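You operate a simulated robot arm through the tools that you are given. There is no shell and no other tool.

You are at the controls of a simulated robot arm. One attempt, no reset.

## Task
Wind twenty-three and twenty-one until WIRE PULL shows all fives, then pin both.
Fine: keep its pointers off the red ends; leave the other two adjusters and all levers.

Only the result counts: the job must be done as asked and must still hold three seconds after the hand-in. Knocking over, shifting, dropping, spilling or breaking anything else fails it.

## Robot
A 7-joint arm with a two-finger parallel gripper, fixed in place. Base frame: the origin is at the foot of the arm, x ahead of it, y to its left, z up. Readings come in mm, rad, newtons and seconds.
Its first joint turns from -2.601 to 2.601 rad. Payload 3.43 kg.
The TCP is the grasp point between the finger pads, 30 mm short of the fingertips. In the tool frame z runs along the fingers and y along their closing line. Largest opening 94 mm; finger width 28, thickness 10; the body of the gripper, 50 by 96 mm, starts 55 mm behind the TCP.
Orientation is told as [roll, pitch, yaw] about the base's x, y, z axes, in that order, counted from this pose: with the fingers straight down and closing along the base's y, the tool's x points along the base's -x, its y along +y and its z along -z.

## Interface
- The arm moves only by the tool move_arm. Its argument "series" is a list of rows, each an object (a shift or turn left out is 0, a gripper value left out holds the last) with "travel": the shift along the base's x, y, z in mm, a list of three; "dr": the turn, a rotation vector about the base's x, y, z in rad, a list of three; "fingers": the gripper command, from -1 (shut) to 1 (fully open), values between in proportion. In form: [{"travel": [tx, ty, tz], "dr": [rx, ry, rz], "fingers": fingers}, ...]. A call has 1 to 20 rows; each row is the pose to reach, as a shift and turn from the pose commanded when the call began. A row lasts 0.2 s, in which the tool goes at most 50 mm and 0.15 rad; a call with a longer step from one row to the next is refused whole, and so is a gripper value outside its range. A pose out of reach is approached as far as the arm can. The call stops where the force on the tool passes 90 N (or 10 N more than at its start, if that is more) or the arm is blocked; 0.2 s more then pass. The fingers move at their own pace (about 45 mm/s each) and stop on an object; they squeeze with about 41 N. The grip force told is the motor's: it shows also when the fingers shut on nothing. Time passes only in rows, and 0.2 s behind the last, so rows that repeat a pose let the fingers close. It gives the time, the measured TCP pose, the force on the tool (base axes), the opening and the grip force at its end, in the units of the frame above (readings bear some noise), with the torque about the TCP (base axes, N m) and any sound that the robot's microphone picked up, and new pictures: "views" is both (left out), scene, wrist or none.
- Cameras (640 x 400 px; columns grow to the right, rows downward): "scene" is fixed at [225.1, 641.2, 1724.6]; the picture's right is [-0.57, -0.82, 0.00], its down [-0.44, 0.31, -0.84] and it looks along [0.69, -0.48, -0.54] (base axes); focal length 319 px, centre (320, 200). "wrist" rides on the gripper at [76, 14, -102] in the tool frame; the picture's right is [-0.18, 0.98, 0.00], its down [-0.75, -0.14, -0.64] and it looks along [-0.63, -0.12, 0.77] (tool axes); focal length 243 px, centre (320, 200). There is no depth. A picture from a camera that has moved, and an enlarged one, comes with that camera's place and axes in the base frame and with its lens. The place of the scene camera against the robot may be out by one fixed shift of up to 18 mm in any direction.
- inspect(camera, box): a new picture of the part [left, top, right, bottom] of that camera's present view, enlarged. No time passes.
- sign_off(): hands the job in; it is judged then, once.

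Nothing tells you positions but the pictures and the camera data. Unless the task says otherwise, let go and move clear before handing in.

The tools are called after ">>>" as name(argument=value, ...) on one line, values as JSON. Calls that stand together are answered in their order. move_arm: Moves the arm, as the interface text tells. Its arguments: {"type":"object","properties":{"series":{"type":"array"},"views":{"type":"string","enum":["both","scene","wrist","none"]}},"required":["series"]} The other tools are called the same way: inspect (camera, box) takes an enlarged picture of a part of a camera's view; sign_off () hands the job in.

At the start:

```text
time_s: 0.0
position: [971.5, -180.1, 1165.6]
tool_rot: [-0.001, -0.001, -0.001]
force: [-0.6, 0.3, 0.2]
wrist_torque: [-0.03, -0.03, 0.0]
width: 94.0
gripper_force: 0.1
```

scene: 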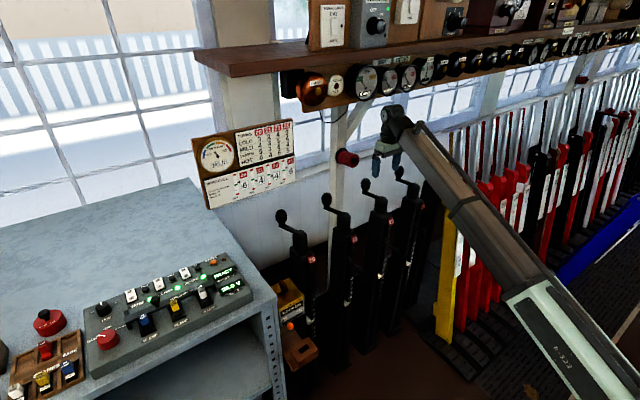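
wrist: 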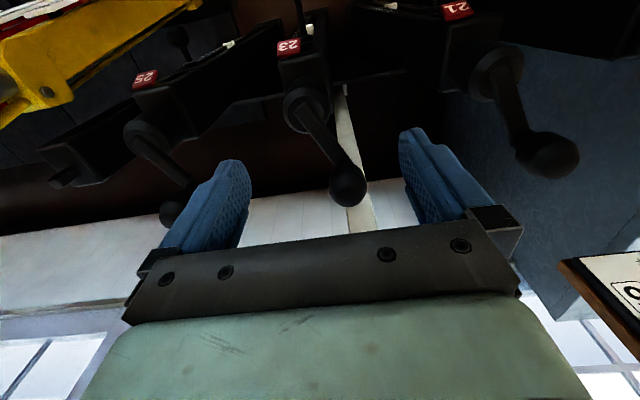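

I see a row of wire adjusters with cranks and a chart board with a temperature dial and readings. I'll look closely at the board and the adjusters first.

>>> inspect(camera="scene", box=[190, 110, 310, 215])

>>> inspect(camera="scene", box=[260, 160, 460, 380])

>>> inspect(camera="wrist", box=[40, 0, 600, 240])

>>> inspect(camera="scene", box=[0, 230, 260, 400])

>>> inspect(camera="scene", box=[280, 0, 480, 120])

```text
3.81 times, centred on (250, 162) of scene
camera zoom: at [225.1, 641.2, 1724.6], right [-0.57, -0.82, 0.0], down [-0.44, 0.31, -0.84], along [0.69, -0.48, -0.54], focal length 1217 px, centre (587, 343)
```

zoom: 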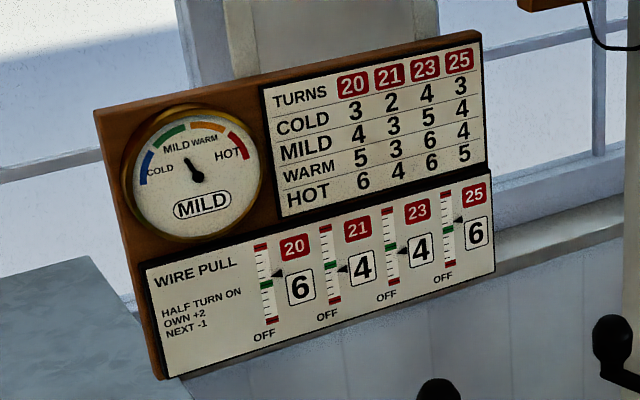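

```text
1.82 times, centred on (360, 270) of scene
camera zoom: at [225.1, 641.2, 1724.6], right [-0.57, -0.82, 0.0], down [-0.44, 0.31, -0.84], along [0.69, -0.48, -0.54], focal length 581 px, centre (247, 73)
```

zoom: 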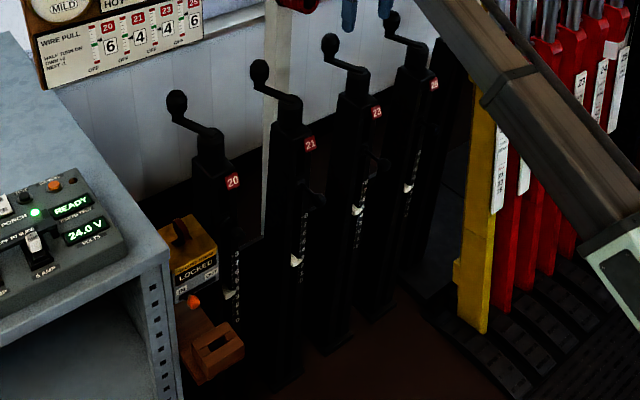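

```text
1.14 times, centred on (320, 120) of wrist
camera zoom: at [895.5, -166.4, 1266.5], right [0.18, 0.98, 0.0], down [0.75, -0.14, 0.64], along [0.63, -0.12, -0.77], focal length 277 px, centre (320, 291)
```

zoom: 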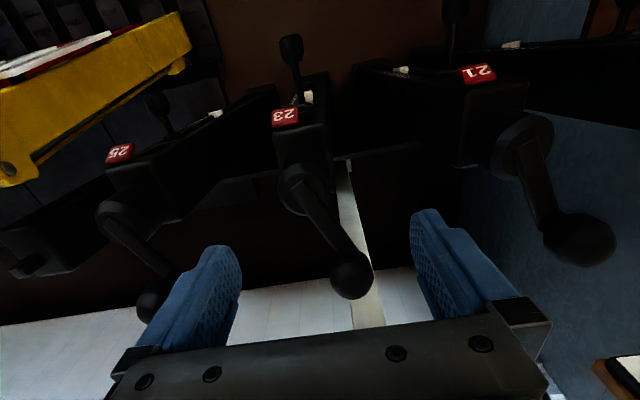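

```text
2.35 times, centred on (130, 315) of scene
camera zoom: at [225.1, 641.2, 1724.6], right [-0.57, -0.82, 0.0], down [-0.44, 0.31, -0.84], along [0.69, -0.48, -0.54], focal length 752 px, centre (767, -71)
```

zoom: 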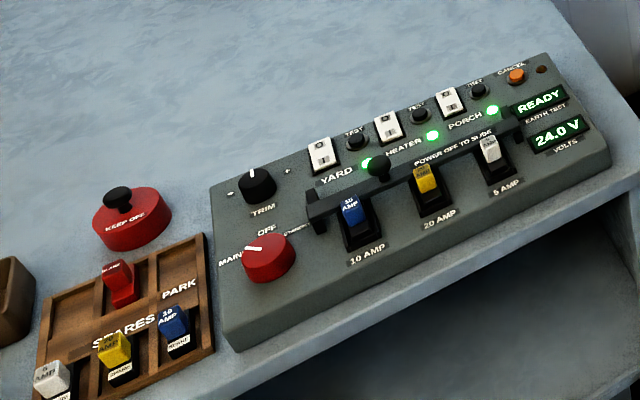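

```text
3.20 times, centred on (380, 60) of scene
camera zoom: at [225.1, 641.2, 1724.6], right [-0.57, -0.82, 0.0], down [-0.44, 0.31, -0.84], along [0.69, -0.48, -0.54], focal length 1022 px, centre (128, 648)
```

zoom: 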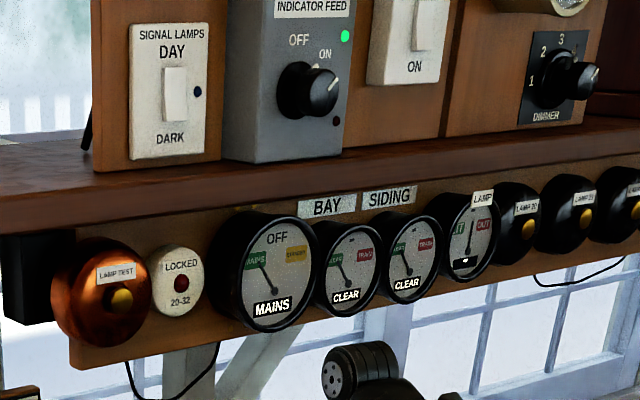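

The board shows 20:6, 21:4, 23:4, 25:6, and a half turn on is own +2, next −1. One half turn on each of 21 and 23 therefore gives all fives. I'll back the arm off for a better view of the cranks and pins.

>>> move_arm(series=[{"travel": [-45, 0, 0]}, {"travel": [-90, 10, 0]}, {"travel": [-135, 20, 0]}, {"travel": [-180, 30, 0]}, {"travel": [-220, 40, 0]}, {"travel": [-250, 50, 0]}, {"travel": [-250, 50, 0]}])

```text
time_s: 1.0
position: [810.3, -155.7, 1166.5]
tool_rot: [-0.008, -0.023, 0.001]
force: [14.9, -3.0, -23.0]
wrist_torque: [-0.29, -0.09, -0.12]
width: 94.0
gripper_force: 0.2
stopped in row 4: the force on the tool passed its limit at 100 N (the readings are from after the stop); the commanded pose is now the measured one
camera wrist: at [732.6, -141.1, 1265.0], right [0.18, 0.98, 0.0], down [0.74, -0.14, 0.66], along [0.65, -0.12, -0.75], focal length 243 px, centre (320, 200)
```

scene: 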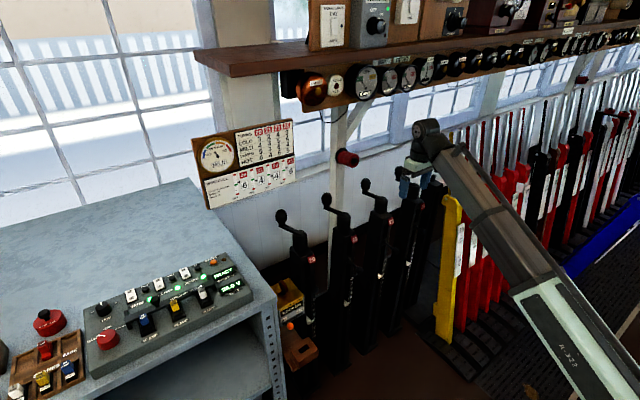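
wrist: 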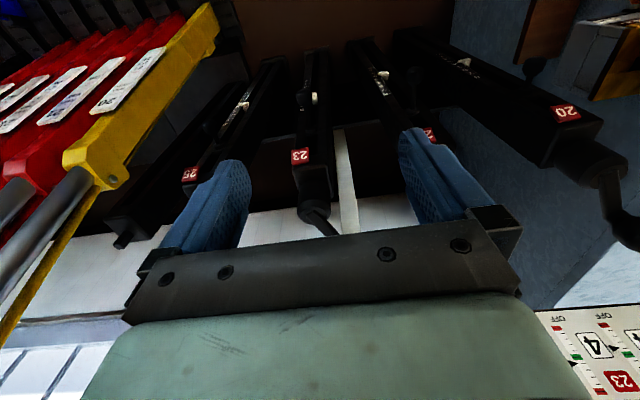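

The move stopped on a force limit partway. I'll check whether I'm touching something before continuing.

>>> move_arm(series=[{"travel": [0, 0, 0]}, {"travel": [0, 0, 0]}])

>>> inspect(camera="scene", box=[360, 100, 520, 220])

>>> inspect(camera="wrist", box=[160, 20, 480, 220])

```text
time_s: 1.6
position: [810.3, -155.7, 1164.7]
tool_rot: [-0.006, -0.022, -0.001]
force: [18.0, -4.1, -38.4]
wrist_torque: [-0.42, -0.89, -0.09]
width: 93.7
gripper_force: 0.1
camera wrist: at [732.3, -141.1, 1264.9], right [0.18, 0.98, 0.0], down [0.74, -0.14, 0.66], along [0.65, -0.12, -0.75], focal length 243 px, centre (320, 200)
```

scene: 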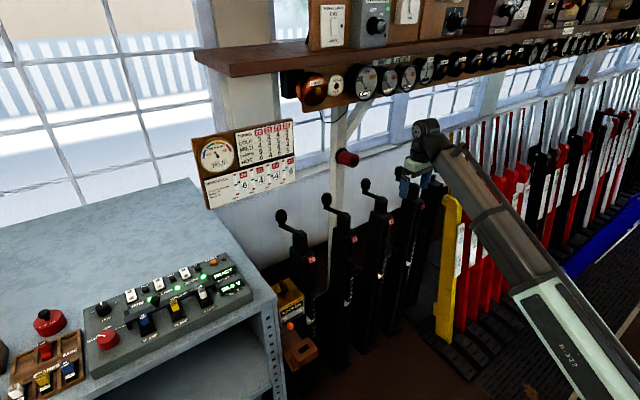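
wrist: 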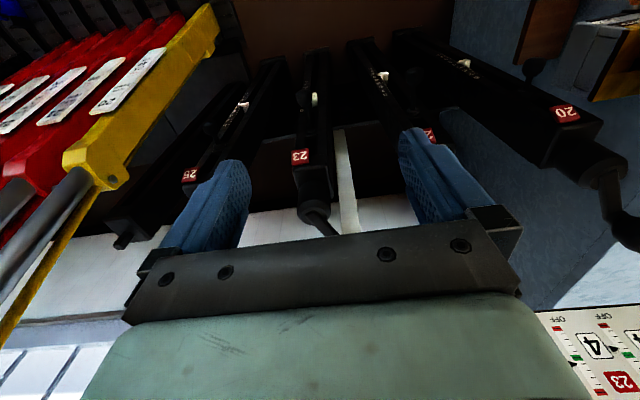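

```text
3.33 times, centred on (440, 160) of scene
camera zoom: at [225.1, 641.2, 1724.6], right [-0.57, -0.82, 0.0], down [-0.44, 0.31, -0.84], along [0.69, -0.48, -0.54], focal length 1065 px, centre (-80, 333)
```

zoom: 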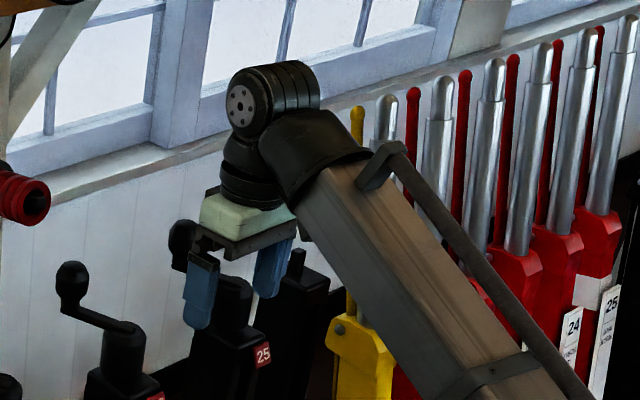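

```text
2.00 times, centred on (320, 120) of wrist
camera zoom: at [732.3, -141.1, 1264.9], right [0.18, 0.98, 0.0], down [0.74, -0.14, 0.66], along [0.65, -0.12, -0.75], focal length 485 px, centre (320, 360)
```

zoom: 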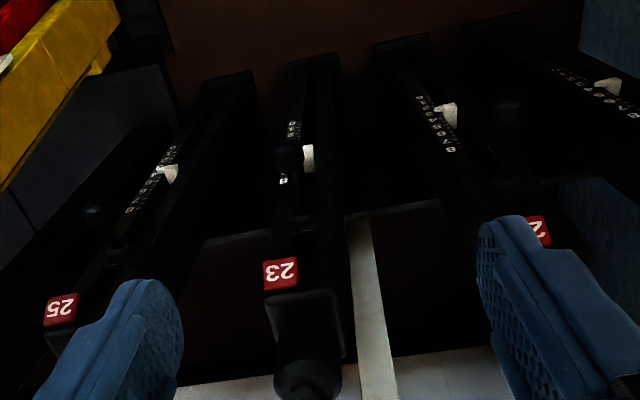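

The force points forward and down, which looks like the wrist folding against the forearm at this height. I'll go forward again to relieve it and check.

>>> move_arm(series=[{"travel": [15, 0, 5]}, {"travel": [30, 0, 10]}, {"travel": [60, 0, 10]}, {"travel": [60, 0, 10]}])

>>> inspect(camera="wrist", box=[160, 0, 480, 200])

>>> inspect(camera="wrist", box=[360, 0, 640, 180])

```text
time_s: 2.6
position: [870.8, -157.3, 1174.5]
tool_rot: [-0.007, -0.017, -0.001]
force: [-0.6, -0.2, -0.6]
wrist_torque: [0.01, 0.01, -0.01]
width: 94.0
gripper_force: 0.3
camera wrist: at [792.4, -141.7, 1274.4], right [0.19, 0.98, 0.0], down [0.74, -0.14, 0.66], along [0.64, -0.12, -0.75], focal length 243 px, centre (320, 200)
```

scene: 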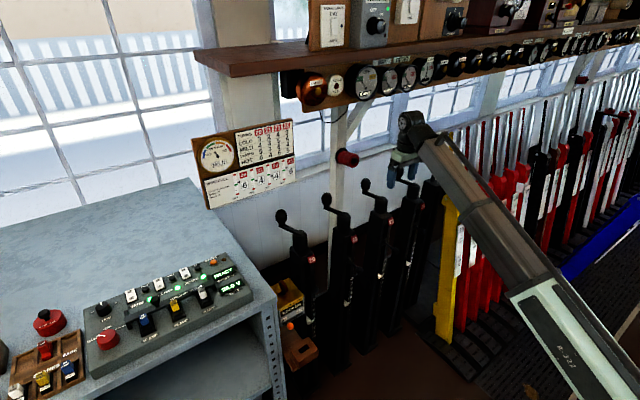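
wrist: 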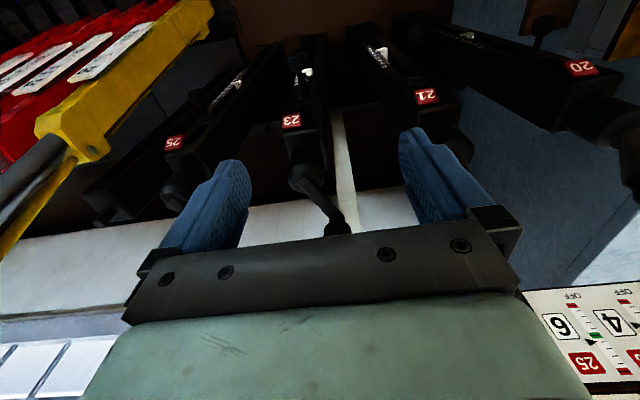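

```text
2.00 times, centred on (320, 100) of wrist
camera zoom: at [792.4, -141.7, 1274.4], right [0.19, 0.98, 0.0], down [0.74, -0.14, 0.66], along [0.64, -0.12, -0.75], focal length 485 px, centre (320, 400)
```

zoom: 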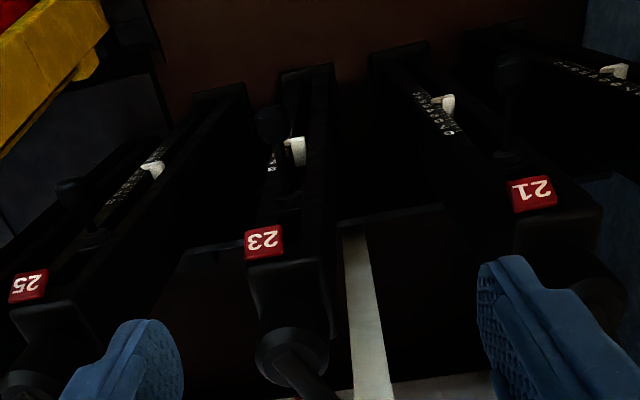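

```text
2.22 times, centred on (500, 90) of wrist
camera zoom: at [792.4, -141.7, 1274.4], right [0.19, 0.98, 0.0], down [0.74, -0.14, 0.66], along [0.64, -0.12, -0.75], focal length 539 px, centre (-80, 444)
```

zoom: 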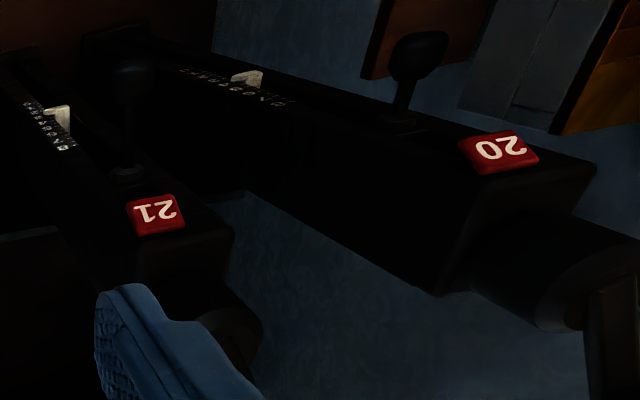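

The labels place the columns 205 mm apart at about y = 196 (20), −8 (21), −215 (23) and −418 (25), with front faces near x = 937. Each crank has a vertical axis, with its ball about 100 mm toward +x. I'll lower the wrist camera in front of the columns to see the pins and scales.

>>> move_arm(series=[{"travel": [0, 10, -30]}, {"travel": [-5, 20, -60]}, {"travel": [-15, 30, -90]}, {"travel": [-35, 40, -120]}, {"travel": [-60, 45, -150]}, {"travel": [-80, 50, -180]}, {"travel": [-100, 50, -200]}, {"travel": [-100, 50, -200]}])

>>> inspect(camera="wrist", box=[120, 0, 480, 225])

>>> inspect(camera="wrist", box=[400, 0, 640, 180])

```text
time_s: 4.4
position: [769.8, -106.7, 973.4]
tool_rot: [-0.006, -0.019, -0.002]
force: [-0.1, 0.8, -0.6]
wrist_torque: [0.01, 0.02, 0.01]
width: 94.3
gripper_force: 0.1
camera wrist: at [691.6, -92.4, 1073.4], right [0.18, 0.98, 0.0], down [0.74, -0.14, 0.66], along [0.65, -0.12, -0.75], focal length 243 px, centre (320, 200)
```

scene: 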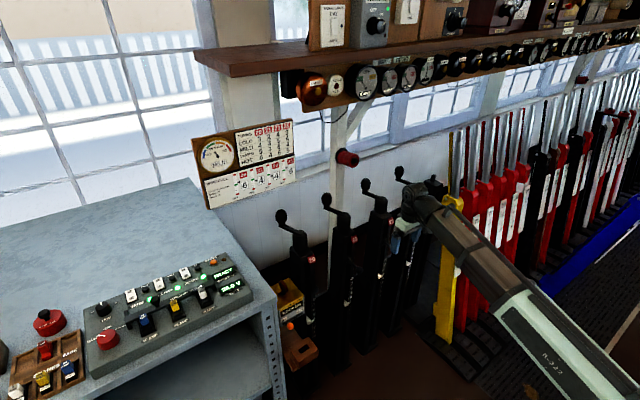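
wrist: 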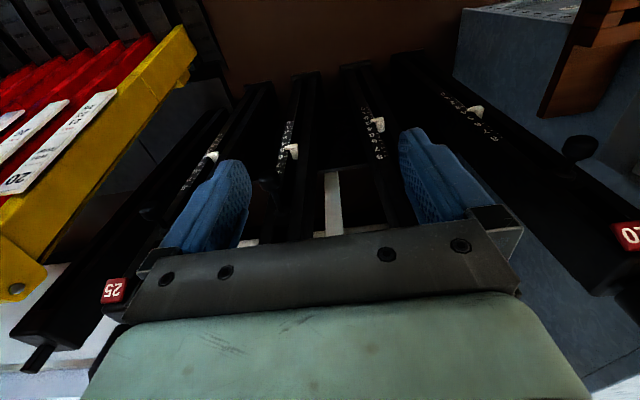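

```text
1.78 times, centred on (300, 112) of wrist
camera zoom: at [691.6, -92.4, 1073.4], right [0.18, 0.98, 0.0], down [0.74, -0.14, 0.66], along [0.65, -0.12, -0.75], focal length 431 px, centre (356, 356)
```

zoom: 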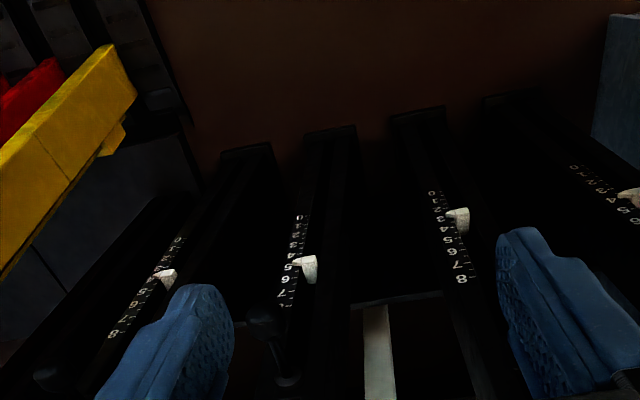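

```text
2.22 times, centred on (520, 90) of wrist
camera zoom: at [691.6, -92.4, 1073.4], right [0.18, 0.98, 0.0], down [0.74, -0.14, 0.66], along [0.65, -0.12, -0.75], focal length 539 px, centre (-124, 444)
```

zoom: 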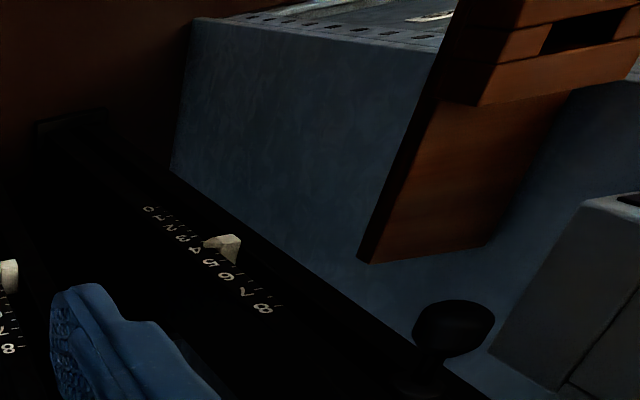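

The pins look like knobs sticking out from the column fronts; 23's is near (877, −200, 804). I'll move the camera to look at each pin between the fingers.

>>> move_arm(series=[{"travel": [5, -30, 20]}, {"travel": [10, -60, 40]}, {"travel": [15, -90, 50]}, {"travel": [20, -100, 50]}, {"travel": [20, -100, 50]}])

>>> inspect(camera="wrist", box=[200, 40, 440, 190])

>>> inspect(camera="wrist", box=[60, 40, 300, 190])

>>> inspect(camera="wrist", box=[380, 20, 640, 180])

```text
time_s: 5.6
position: [788.9, -207.3, 1024.2]
tool_rot: [-0.006, -0.019, 0.0]
force: [0.5, -0.4, 0.4]
wrist_torque: [-0.03, 0.0, 0.0]
width: 94.1
gripper_force: 0.0
camera wrist: at [711.6, -191.7, 1124.5], right [0.18, 0.98, 0.0], down [0.74, -0.14, 0.66], along [0.65, -0.12, -0.75], focal length 243 px, centre (320, 200)
```

scene: 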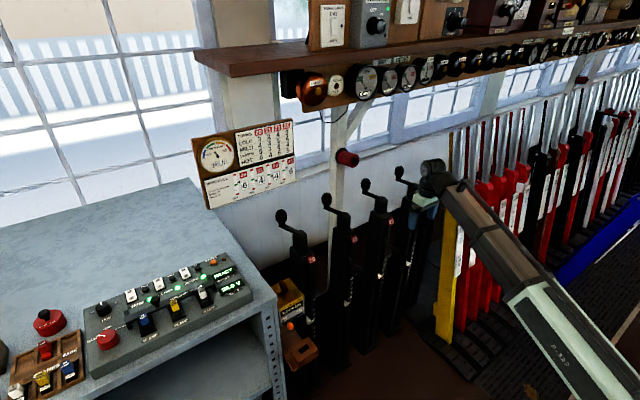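
wrist: 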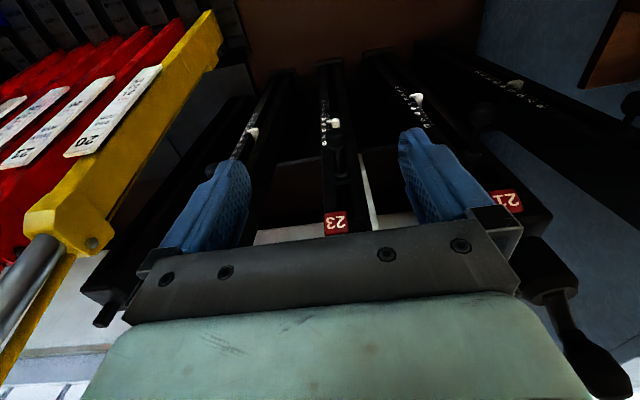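

```text
2.67 times, centred on (320, 115) of wrist
camera zoom: at [711.6, -191.7, 1124.5], right [0.18, 0.98, 0.0], down [0.74, -0.14, 0.66], along [0.65, -0.12, -0.75], focal length 647 px, centre (320, 427)
```

zoom: 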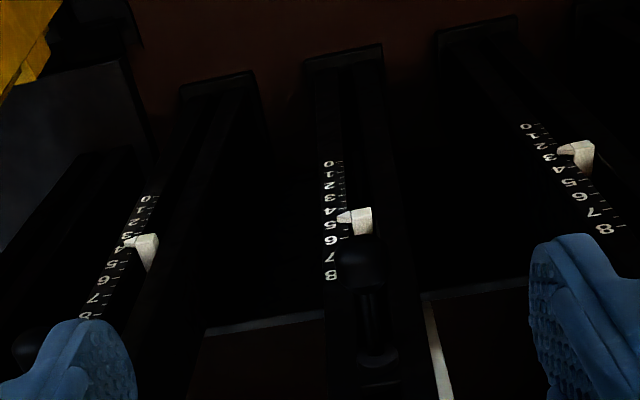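

```text
2.67 times, centred on (180, 115) of wrist
camera zoom: at [711.6, -191.7, 1124.5], right [0.18, 0.98, 0.0], down [0.74, -0.14, 0.66], along [0.65, -0.12, -0.75], focal length 647 px, centre (693, 427)
```

zoom: 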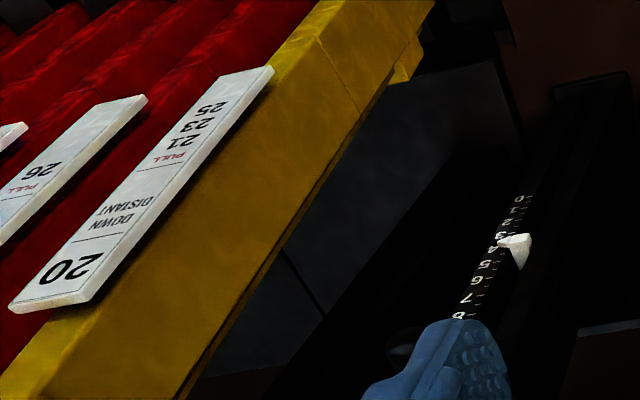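

```text
2.46 times, centred on (510, 100) of wrist
camera zoom: at [711.6, -191.7, 1124.5], right [0.18, 0.98, 0.0], down [0.74, -0.14, 0.66], along [0.65, -0.12, -0.75], focal length 597 px, centre (-148, 446)
```

zoom: 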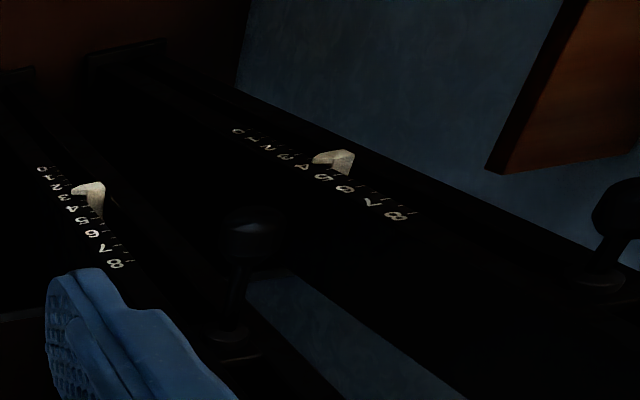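

Pins 21 and 23 stick out to about x=878, while 20 and 25 sit further in at about x=905. Pinning therefore means pushing a knob in toward +x. Next I'll look at crank 21 from above to get its geometry.

>>> move_arm(series=[{"travel": [0, 30, 40]}, {"travel": [20, 60, 80]}, {"travel": [60, 90, 110]}, {"travel": [90, 120, 140]}, {"travel": [115, 155, 160]}, {"travel": [120, 190, 170]}, {"travel": [120, 215, 170]}, {"travel": [120, 215, 170]}])

>>> inspect(camera="wrist", box=[220, 60, 480, 240])

>>> inspect(camera="scene", box=[270, 120, 430, 270])

```text
refused: row 2 steps farther than a row can; nothing moved
```

```text
2.22 times, centred on (350, 150) of wrist
camera zoom: at [711.6, -191.7, 1124.5], right [0.18, 0.98, 0.0], down [0.74, -0.14, 0.66], along [0.65, -0.12, -0.75], focal length 539 px, centre (253, 311)
```

zoom: 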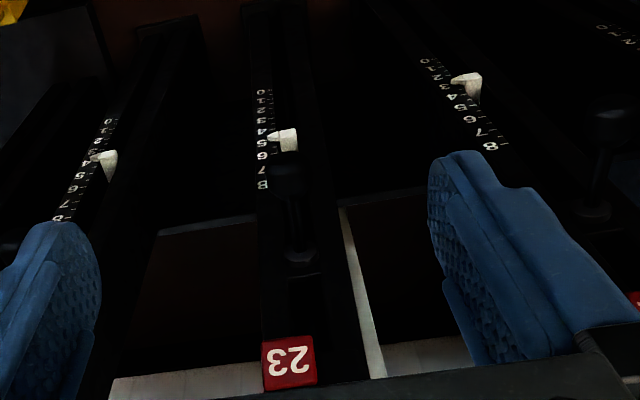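

```text
2.67 times, centred on (350, 195) of scene
camera zoom: at [225.1, 641.2, 1724.6], right [-0.57, -0.82, 0.0], down [-0.44, 0.31, -0.84], along [0.69, -0.48, -0.54], focal length 852 px, centre (240, 213)
```

zoom: 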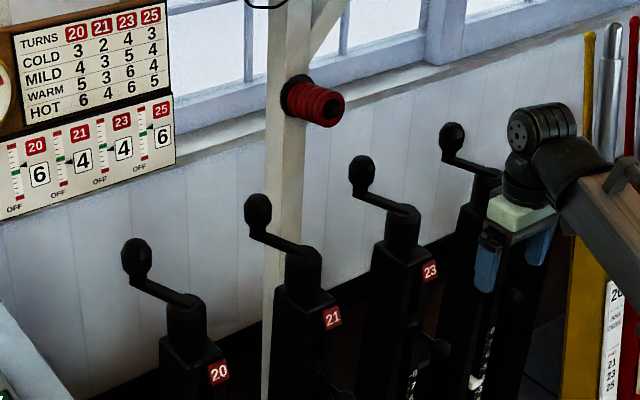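

Step too long; I'll use smaller rows.

>>> move_arm(series=[{"travel": [0, 20, 40]}, {"travel": [10, 40, 80]}, {"travel": [35, 60, 110]}, {"travel": [60, 80, 140]}, {"travel": [85, 110, 160]}, {"travel": [105, 145, 170]}, {"travel": [120, 185, 170]}, {"travel": [120, 215, 170]}, {"travel": [120, 215, 170]}])

>>> inspect(camera="wrist", box=[220, 60, 480, 240])

```text
time_s: 7.6
position: [909.8, 9.1, 1192.1]
tool_rot: [-0.006, -0.018, 0.0]
force: [-0.7, -0.1, -0.6]
wrist_torque: [-0.03, -0.02, -0.01]
width: 93.8
gripper_force: 0.1
camera wrist: at [832.3, 23.3, 1293.4], right [0.18, 0.98, 0.0], down [0.74, -0.14, 0.66], along [0.65, -0.12, -0.75], focal length 243 px, centre (320, 200)
```

scene: 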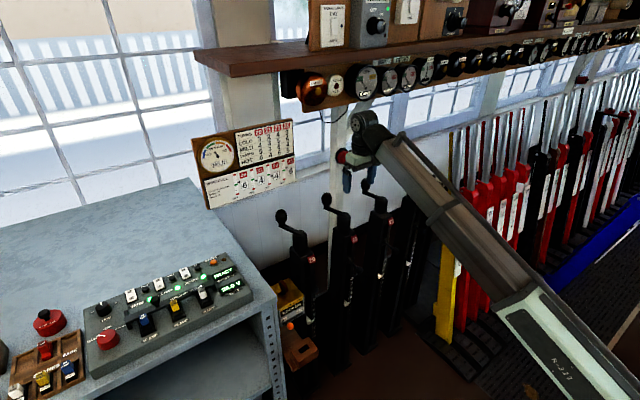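
wrist: 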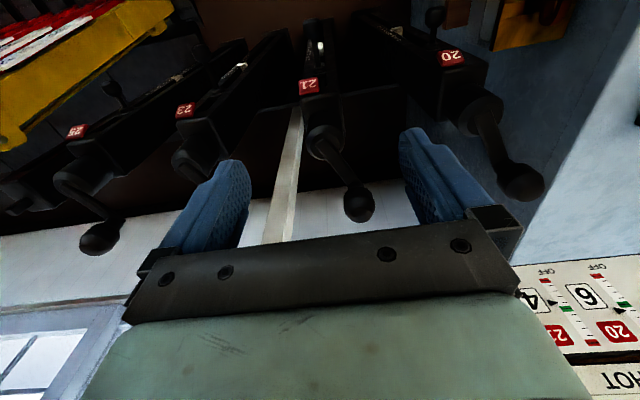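

```text
2.22 times, centred on (350, 150) of wrist
camera zoom: at [832.3, 23.3, 1293.4], right [0.18, 0.98, 0.0], down [0.74, -0.14, 0.66], along [0.65, -0.12, -0.75], focal length 539 px, centre (253, 311)
```

zoom: 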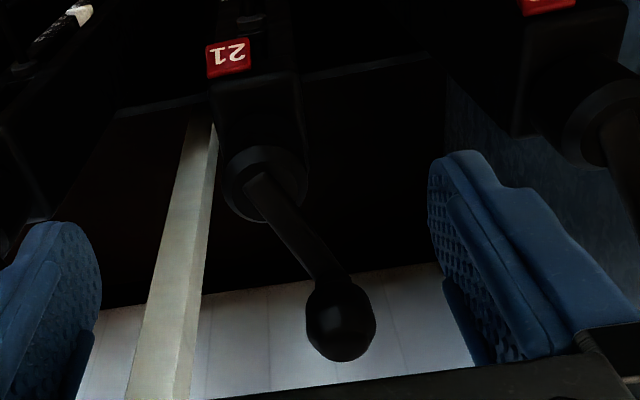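

Ball 21 is at about (1056, 34, 1052) and hub 21 at about (984, 3), giving a crank radius of roughly 78 mm. I'll move above the ball.

>>> move_arm(series=[{"travel": [30, 5, 0]}, {"travel": [60, 10, 0]}, {"travel": [90, 15, 0]}, {"travel": [120, 20, -5]}, {"travel": [146, 25, -15]}, {"travel": [146, 25, -30]}, {"travel": [146, 25, -30]}])

>>> inspect(camera="scene", box=[270, 100, 430, 250])

```text
time_s: 9.2
position: [1055.8, 34.5, 1165.6]
tool_rot: [-0.004, -0.018, 0.001]
force: [-1.0, -0.8, 0.9]
wrist_torque: [-0.01, -0.01, 0.0]
width: 94.1
gripper_force: 0.1
camera wrist: at [978.6, 50.1, 1265.6], right [0.18, 0.98, 0.0], down [0.74, -0.14, 0.66], along [0.65, -0.12, -0.75], focal length 243 px, centre (320, 200)
```

scene: 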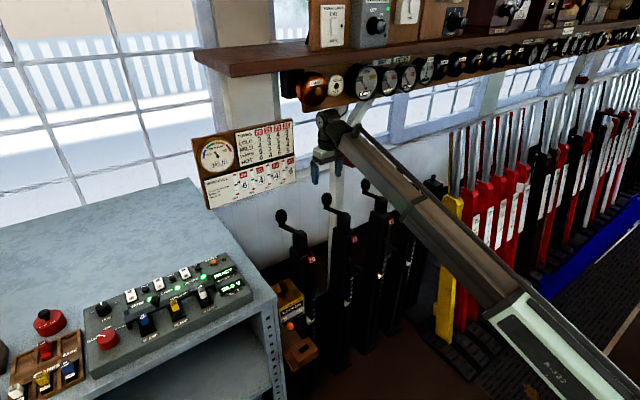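
wrist: 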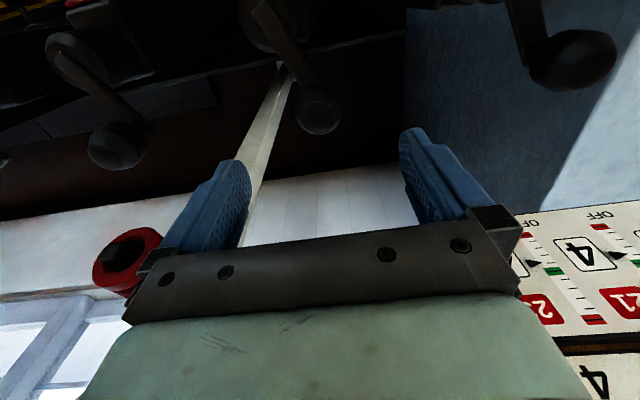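

```text
2.67 times, centred on (350, 175) of scene
camera zoom: at [225.1, 641.2, 1724.6], right [-0.57, -0.82, 0.0], down [-0.44, 0.31, -0.84], along [0.69, -0.48, -0.54], focal length 852 px, centre (240, 267)
```

zoom: 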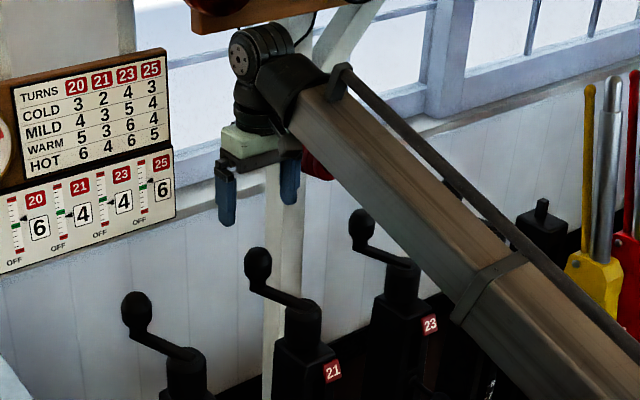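

The ball is right below the open fingers. I'll descend, then close.

>>> move_arm(series=[{"travel": [2, 0, -35]}, {"travel": [2, 0, -70]}, {"travel": [2, 0, -105]}, {"travel": [2, 0, -107]}])

>>> inspect(camera="scene", box=[270, 120, 430, 270])

```text
time_s: 10.2
position: [1060.1, 34.4, 1057.8]
tool_rot: [-0.006, -0.02, 0.001]
force: [0.2, -0.5, 0.2]
wrist_torque: [0.01, -0.01, -0.02]
width: 94.1
gripper_force: 0.1
camera wrist: at [981.9, 49.5, 1158.1], right [0.18, 0.98, 0.0], down [0.74, -0.14, 0.66], along [0.65, -0.12, -0.75], focal length 243 px, centre (320, 200)
```

scene: 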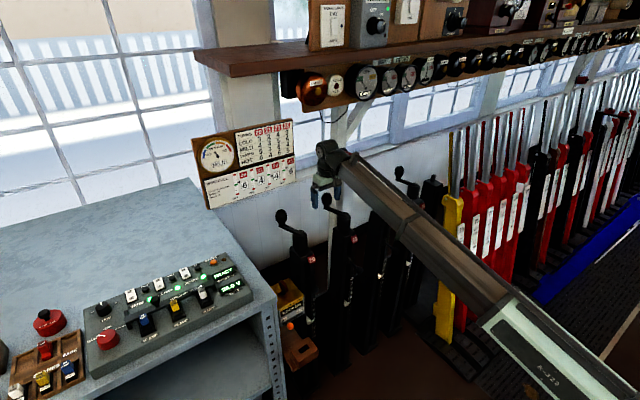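
wrist: 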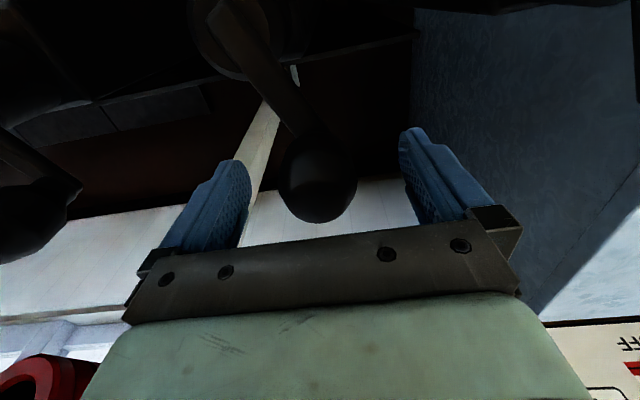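

```text
2.67 times, centred on (350, 195) of scene
camera zoom: at [225.1, 641.2, 1724.6], right [-0.57, -0.82, 0.0], down [-0.44, 0.31, -0.84], along [0.69, -0.48, -0.54], focal length 852 px, centre (240, 213)
```

zoom: 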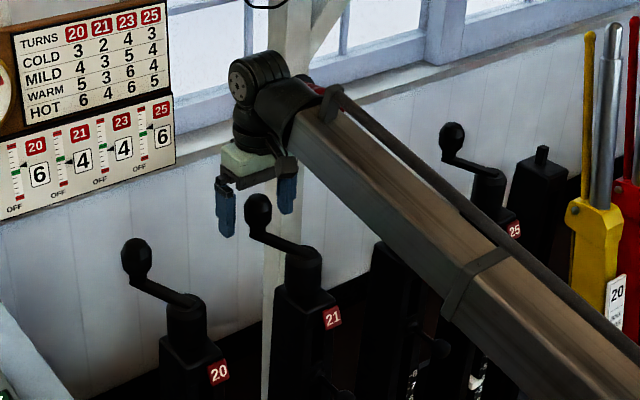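

The ball lies at the TCP. I'll close on it.

>>> move_arm(series=[{"fingers": -1}, {"fingers": -1}, {"fingers": -1}, {"fingers": -1}, {"fingers": -1}])

```text
time_s: 11.4
position: [1059.5, 33.6, 1059.4]
tool_rot: [-0.006, -0.019, 0.001]
force: [-1.1, -1.2, -1.1]
wrist_torque: [0.11, 0.04, 0.01]
width: 41.3
gripper_force: 45.1
camera wrist: at [981.9, 49.3, 1158.2], right [0.18, 0.98, 0.0], down [0.74, -0.14, 0.66], along [0.65, -0.12, -0.75], focal length 243 px, centre (320, 200)
```

scene: 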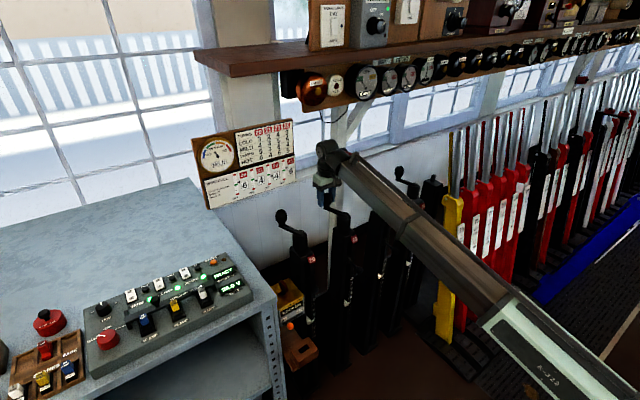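
wrist: 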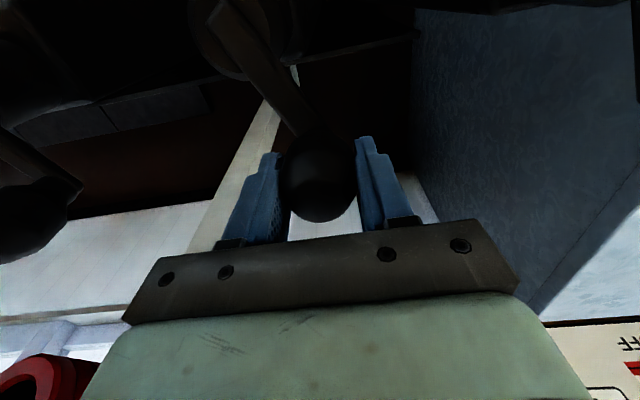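

I hold the ball (41 mm) at (1059, 34). As a trial I'll turn 24° clockwise seen from above and watch the board pointers.

>>> move_arm(series=[{"travel": [3.9, -10.4, 0], "dr": [0, 0, -0.14]}, {"travel": [6.3, -21.2, 0], "dr": [0, 0, -0.28]}, {"travel": [7.2, -32.2, 0], "dr": [0, 0, -0.42]}, {"travel": [7.2, -32.2, 0], "dr": [0, 0, -0.42]}])

>>> inspect(camera="scene", box=[190, 110, 310, 215])

>>> inspect(camera="scene", box=[270, 120, 430, 270])

```text
time_s: 12.4
position: [1069.0, 1.1, 1057.9]
tool_rot: [-0.003, -0.022, -0.423]
force: [19.2, 0.9, 4.6]
wrist_torque: [0.42, -0.07, -0.05]
width: 41.3
gripper_force: 44.9
camera wrist: at [1002.2, 46.6, 1158.1], right [0.57, 0.82, 0.0], down [0.62, -0.43, 0.66], along [0.54, -0.38, -0.75], focal length 243 px, centre (320, 200)
```

scene: 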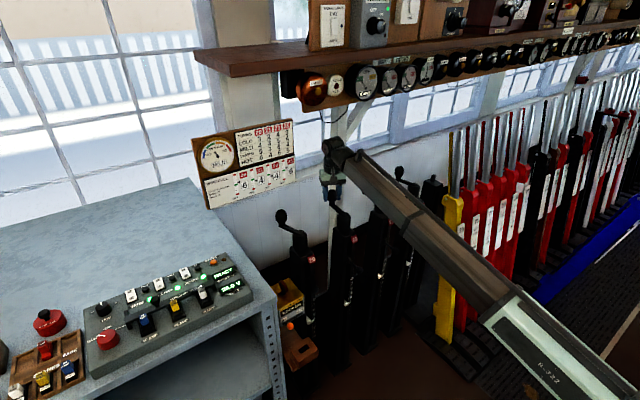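
wrist: 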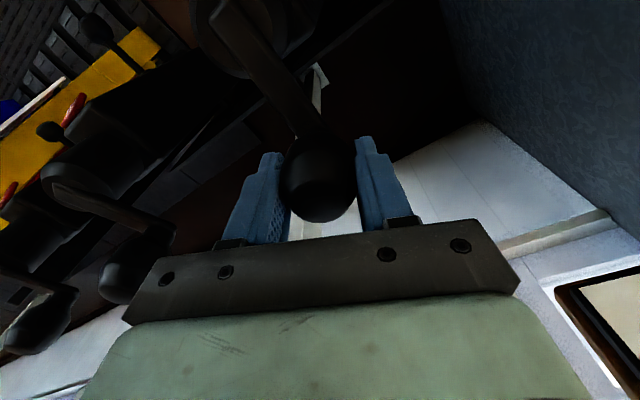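

```text
3.81 times, centred on (250, 162) of scene
camera zoom: at [225.1, 641.2, 1724.6], right [-0.57, -0.82, 0.0], down [-0.44, 0.31, -0.84], along [0.69, -0.48, -0.54], focal length 1217 px, centre (587, 343)
```

zoom: 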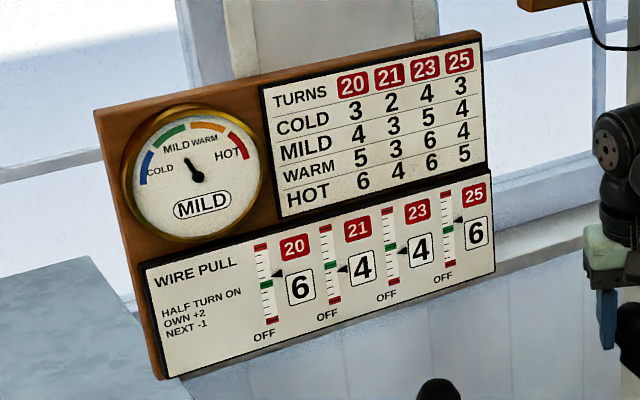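

```text
2.67 times, centred on (350, 195) of scene
camera zoom: at [225.1, 641.2, 1724.6], right [-0.57, -0.82, 0.0], down [-0.44, 0.31, -0.84], along [0.69, -0.48, -0.54], focal length 852 px, centre (240, 213)
```

zoom: 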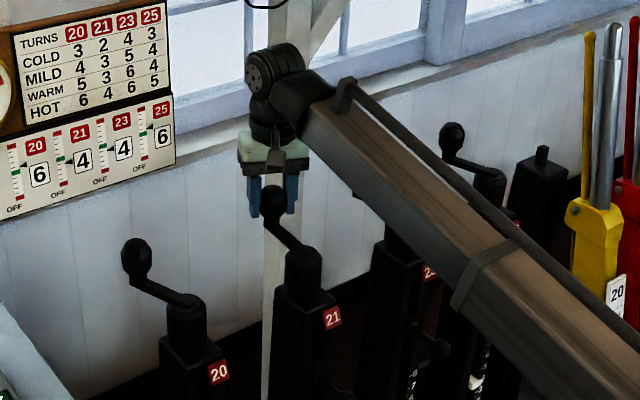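

The handle is guiding freely, and the force suggests the true centre is about (985, −8) with a radius of 85 mm. The board hasn't visibly changed, so I'll continue to about 60° and check again.

>>> move_arm(series=[{"travel": [5, -10.1, 0], "dr": [0, 0, -0.108]}, {"travel": [4.2, -21.9, 0], "dr": [0, 0, -0.248]}, {"travel": [1.7, -33.5, 0], "dr": [0, 0, -0.387]}, {"travel": [-2.3, -44.7, 0], "dr": [0, 0, -0.527]}, {"travel": [-6.4, -52.6, 0], "dr": [0, 0, -0.632]}, {"travel": [-6.4, -52.6, 0], "dr": [0, 0, -0.632]}])

>>> inspect(camera="scene", box=[190, 110, 310, 215])

>>> inspect(camera="scene", box=[270, 120, 430, 270])

```text
time_s: 13.8
position: [1053.6, -46.3, 1059.1]
tool_rot: [-0.014, -0.005, -1.052]
force: [-53.4, 38.0, -13.4]
wrist_torque: [0.03, -0.78, 0.11]
width: 42.5
gripper_force: 44.9
camera wrist: at [1029.6, 27.8, 1159.5], right [0.94, 0.33, -0.01], down [0.26, -0.72, 0.65], along [0.2, -0.62, -0.76], focal length 243 px, centre (320, 200)
```

scene: 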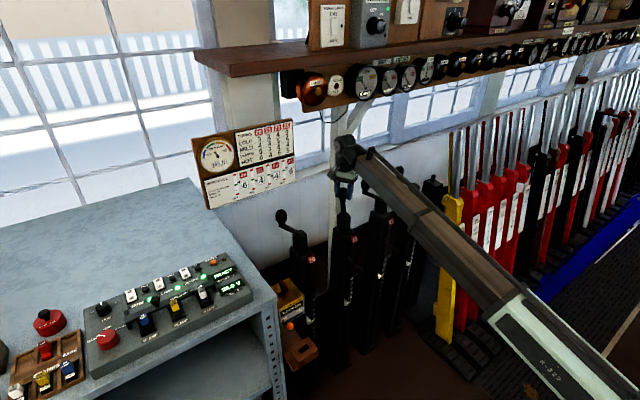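
wrist: 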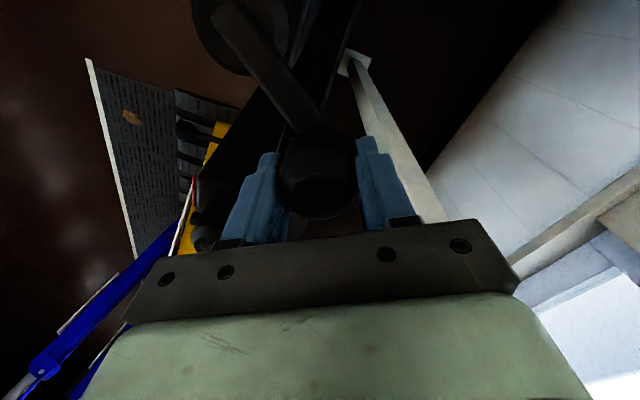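

```text
3.81 times, centred on (250, 162) of scene
camera zoom: at [225.1, 641.2, 1724.6], right [-0.57, -0.82, 0.0], down [-0.44, 0.31, -0.84], along [0.69, -0.48, -0.54], focal length 1217 px, centre (587, 343)
```

zoom: 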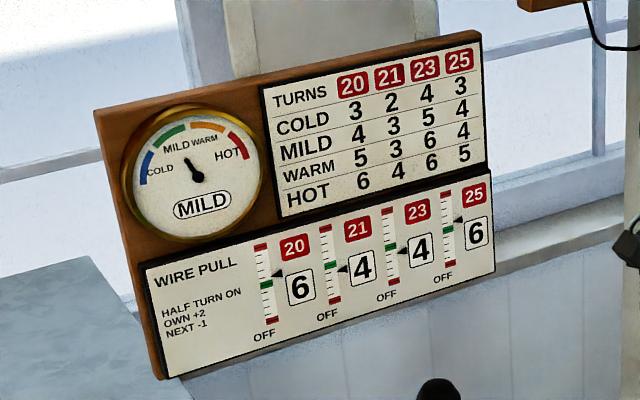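

```text
2.67 times, centred on (350, 195) of scene
camera zoom: at [225.1, 641.2, 1724.6], right [-0.57, -0.82, 0.0], down [-0.44, 0.31, -0.84], along [0.69, -0.48, -0.54], focal length 852 px, centre (240, 213)
```

zoom: 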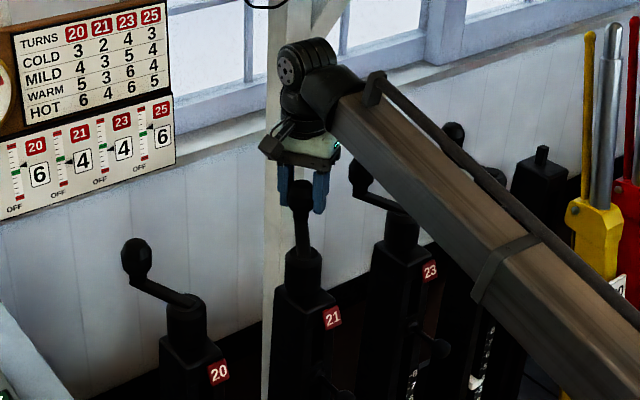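

The handle follows. Fitting the points puts the centre at about (995, −1) with a radius of 74 mm. The board pointers haven't moved, so they may step at the half turn. I'll compare the white turns marker against the starting picture to confirm the direction.

>>> inspect(camera="scene", box=[260, 160, 460, 380])

>>> inspect(camera="scene", box=[320, 240, 420, 320])

```text
1.82 times, centred on (360, 270) of scene
camera zoom: at [225.1, 641.2, 1724.6], right [-0.57, -0.82, 0.0], down [-0.44, 0.31, -0.84], along [0.69, -0.48, -0.54], focal length 581 px, centre (247, 73)
```

zoom: 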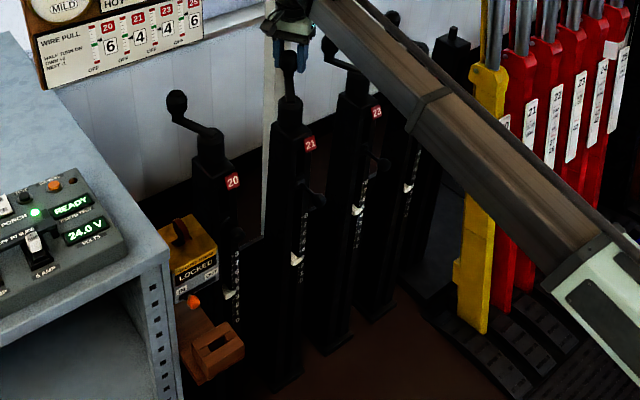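

```text
5.00 times, centred on (370, 280) of scene
camera zoom: at [225.1, 641.2, 1724.6], right [-0.57, -0.82, 0.0], down [-0.44, 0.31, -0.84], along [0.69, -0.48, -0.54], focal length 1597 px, centre (70, -200)
```

zoom: 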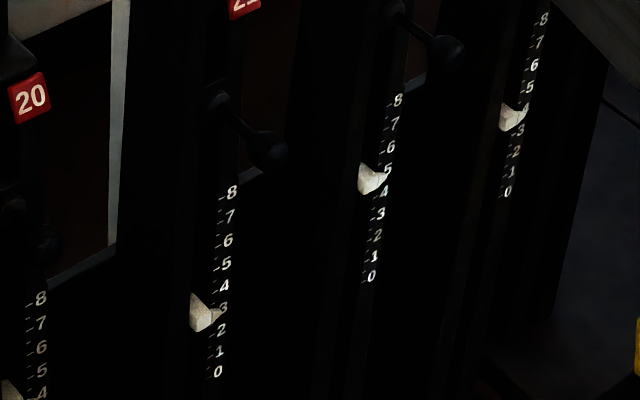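

>>> inspect(camera="scene", box=[355, 275, 385, 300])

>>> inspect(camera="scene", box=[345, 290, 375, 320])

>>> inspect(camera="scene", box=[310, 295, 345, 340])

>>> inspect(camera="scene", box=[370, 260, 400, 285])

>>> inspect(camera="scene", box=[390, 245, 415, 270])

```text
16.00 times, centred on (370, 288) of scene
camera zoom: at [225.1, 641.2, 1724.6], right [-0.57, -0.82, 0.0], down [-0.44, 0.31, -0.84], along [0.69, -0.48, -0.54], focal length 5110 px, centre (-480, -1200)
```

zoom: 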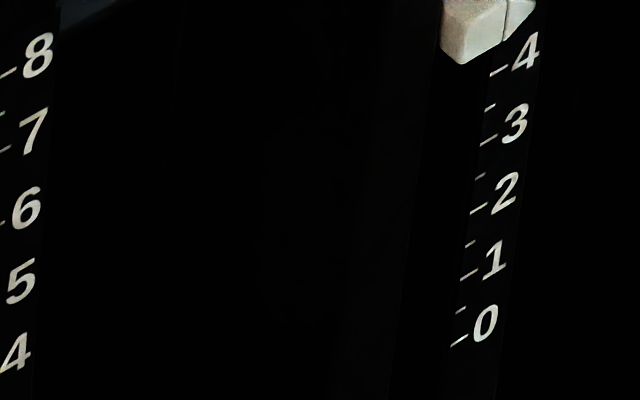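

```text
13.33 times, centred on (360, 305) of scene
camera zoom: at [225.1, 641.2, 1724.6], right [-0.57, -0.82, 0.0], down [-0.44, 0.31, -0.84], along [0.69, -0.48, -0.54], focal length 4258 px, centre (-213, -1200)
```

zoom: 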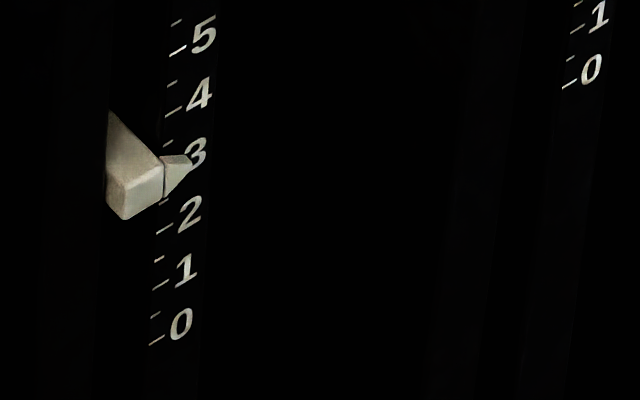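

```text
8.89 times, centred on (328, 318) of scene
camera zoom: at [225.1, 641.2, 1724.6], right [-0.57, -0.82, 0.0], down [-0.44, 0.31, -0.84], along [0.69, -0.48, -0.54], focal length 2839 px, centre (253, -844)
```

zoom: 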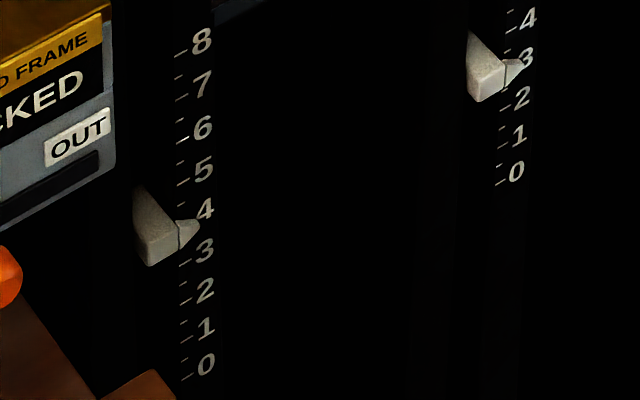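

```text
16.00 times, centred on (385, 272) of scene
camera zoom: at [225.1, 641.2, 1724.6], right [-0.57, -0.82, 0.0], down [-0.44, 0.31, -0.84], along [0.69, -0.48, -0.54], focal length 5110 px, centre (-720, -960)
```

zoom: 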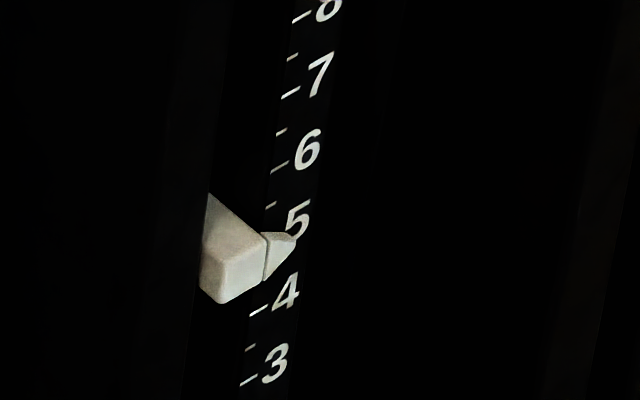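

```text
16.00 times, centred on (402, 258) of scene
camera zoom: at [225.1, 641.2, 1724.6], right [-0.57, -0.82, 0.0], down [-0.44, 0.31, -0.84], along [0.69, -0.48, -0.54], focal length 5110 px, centre (-1000, -720)
```

zoom: 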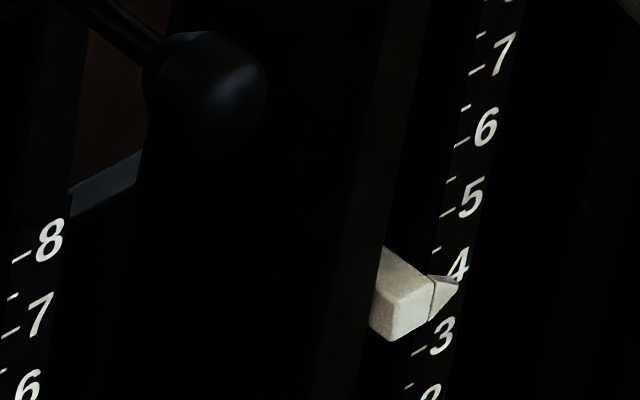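

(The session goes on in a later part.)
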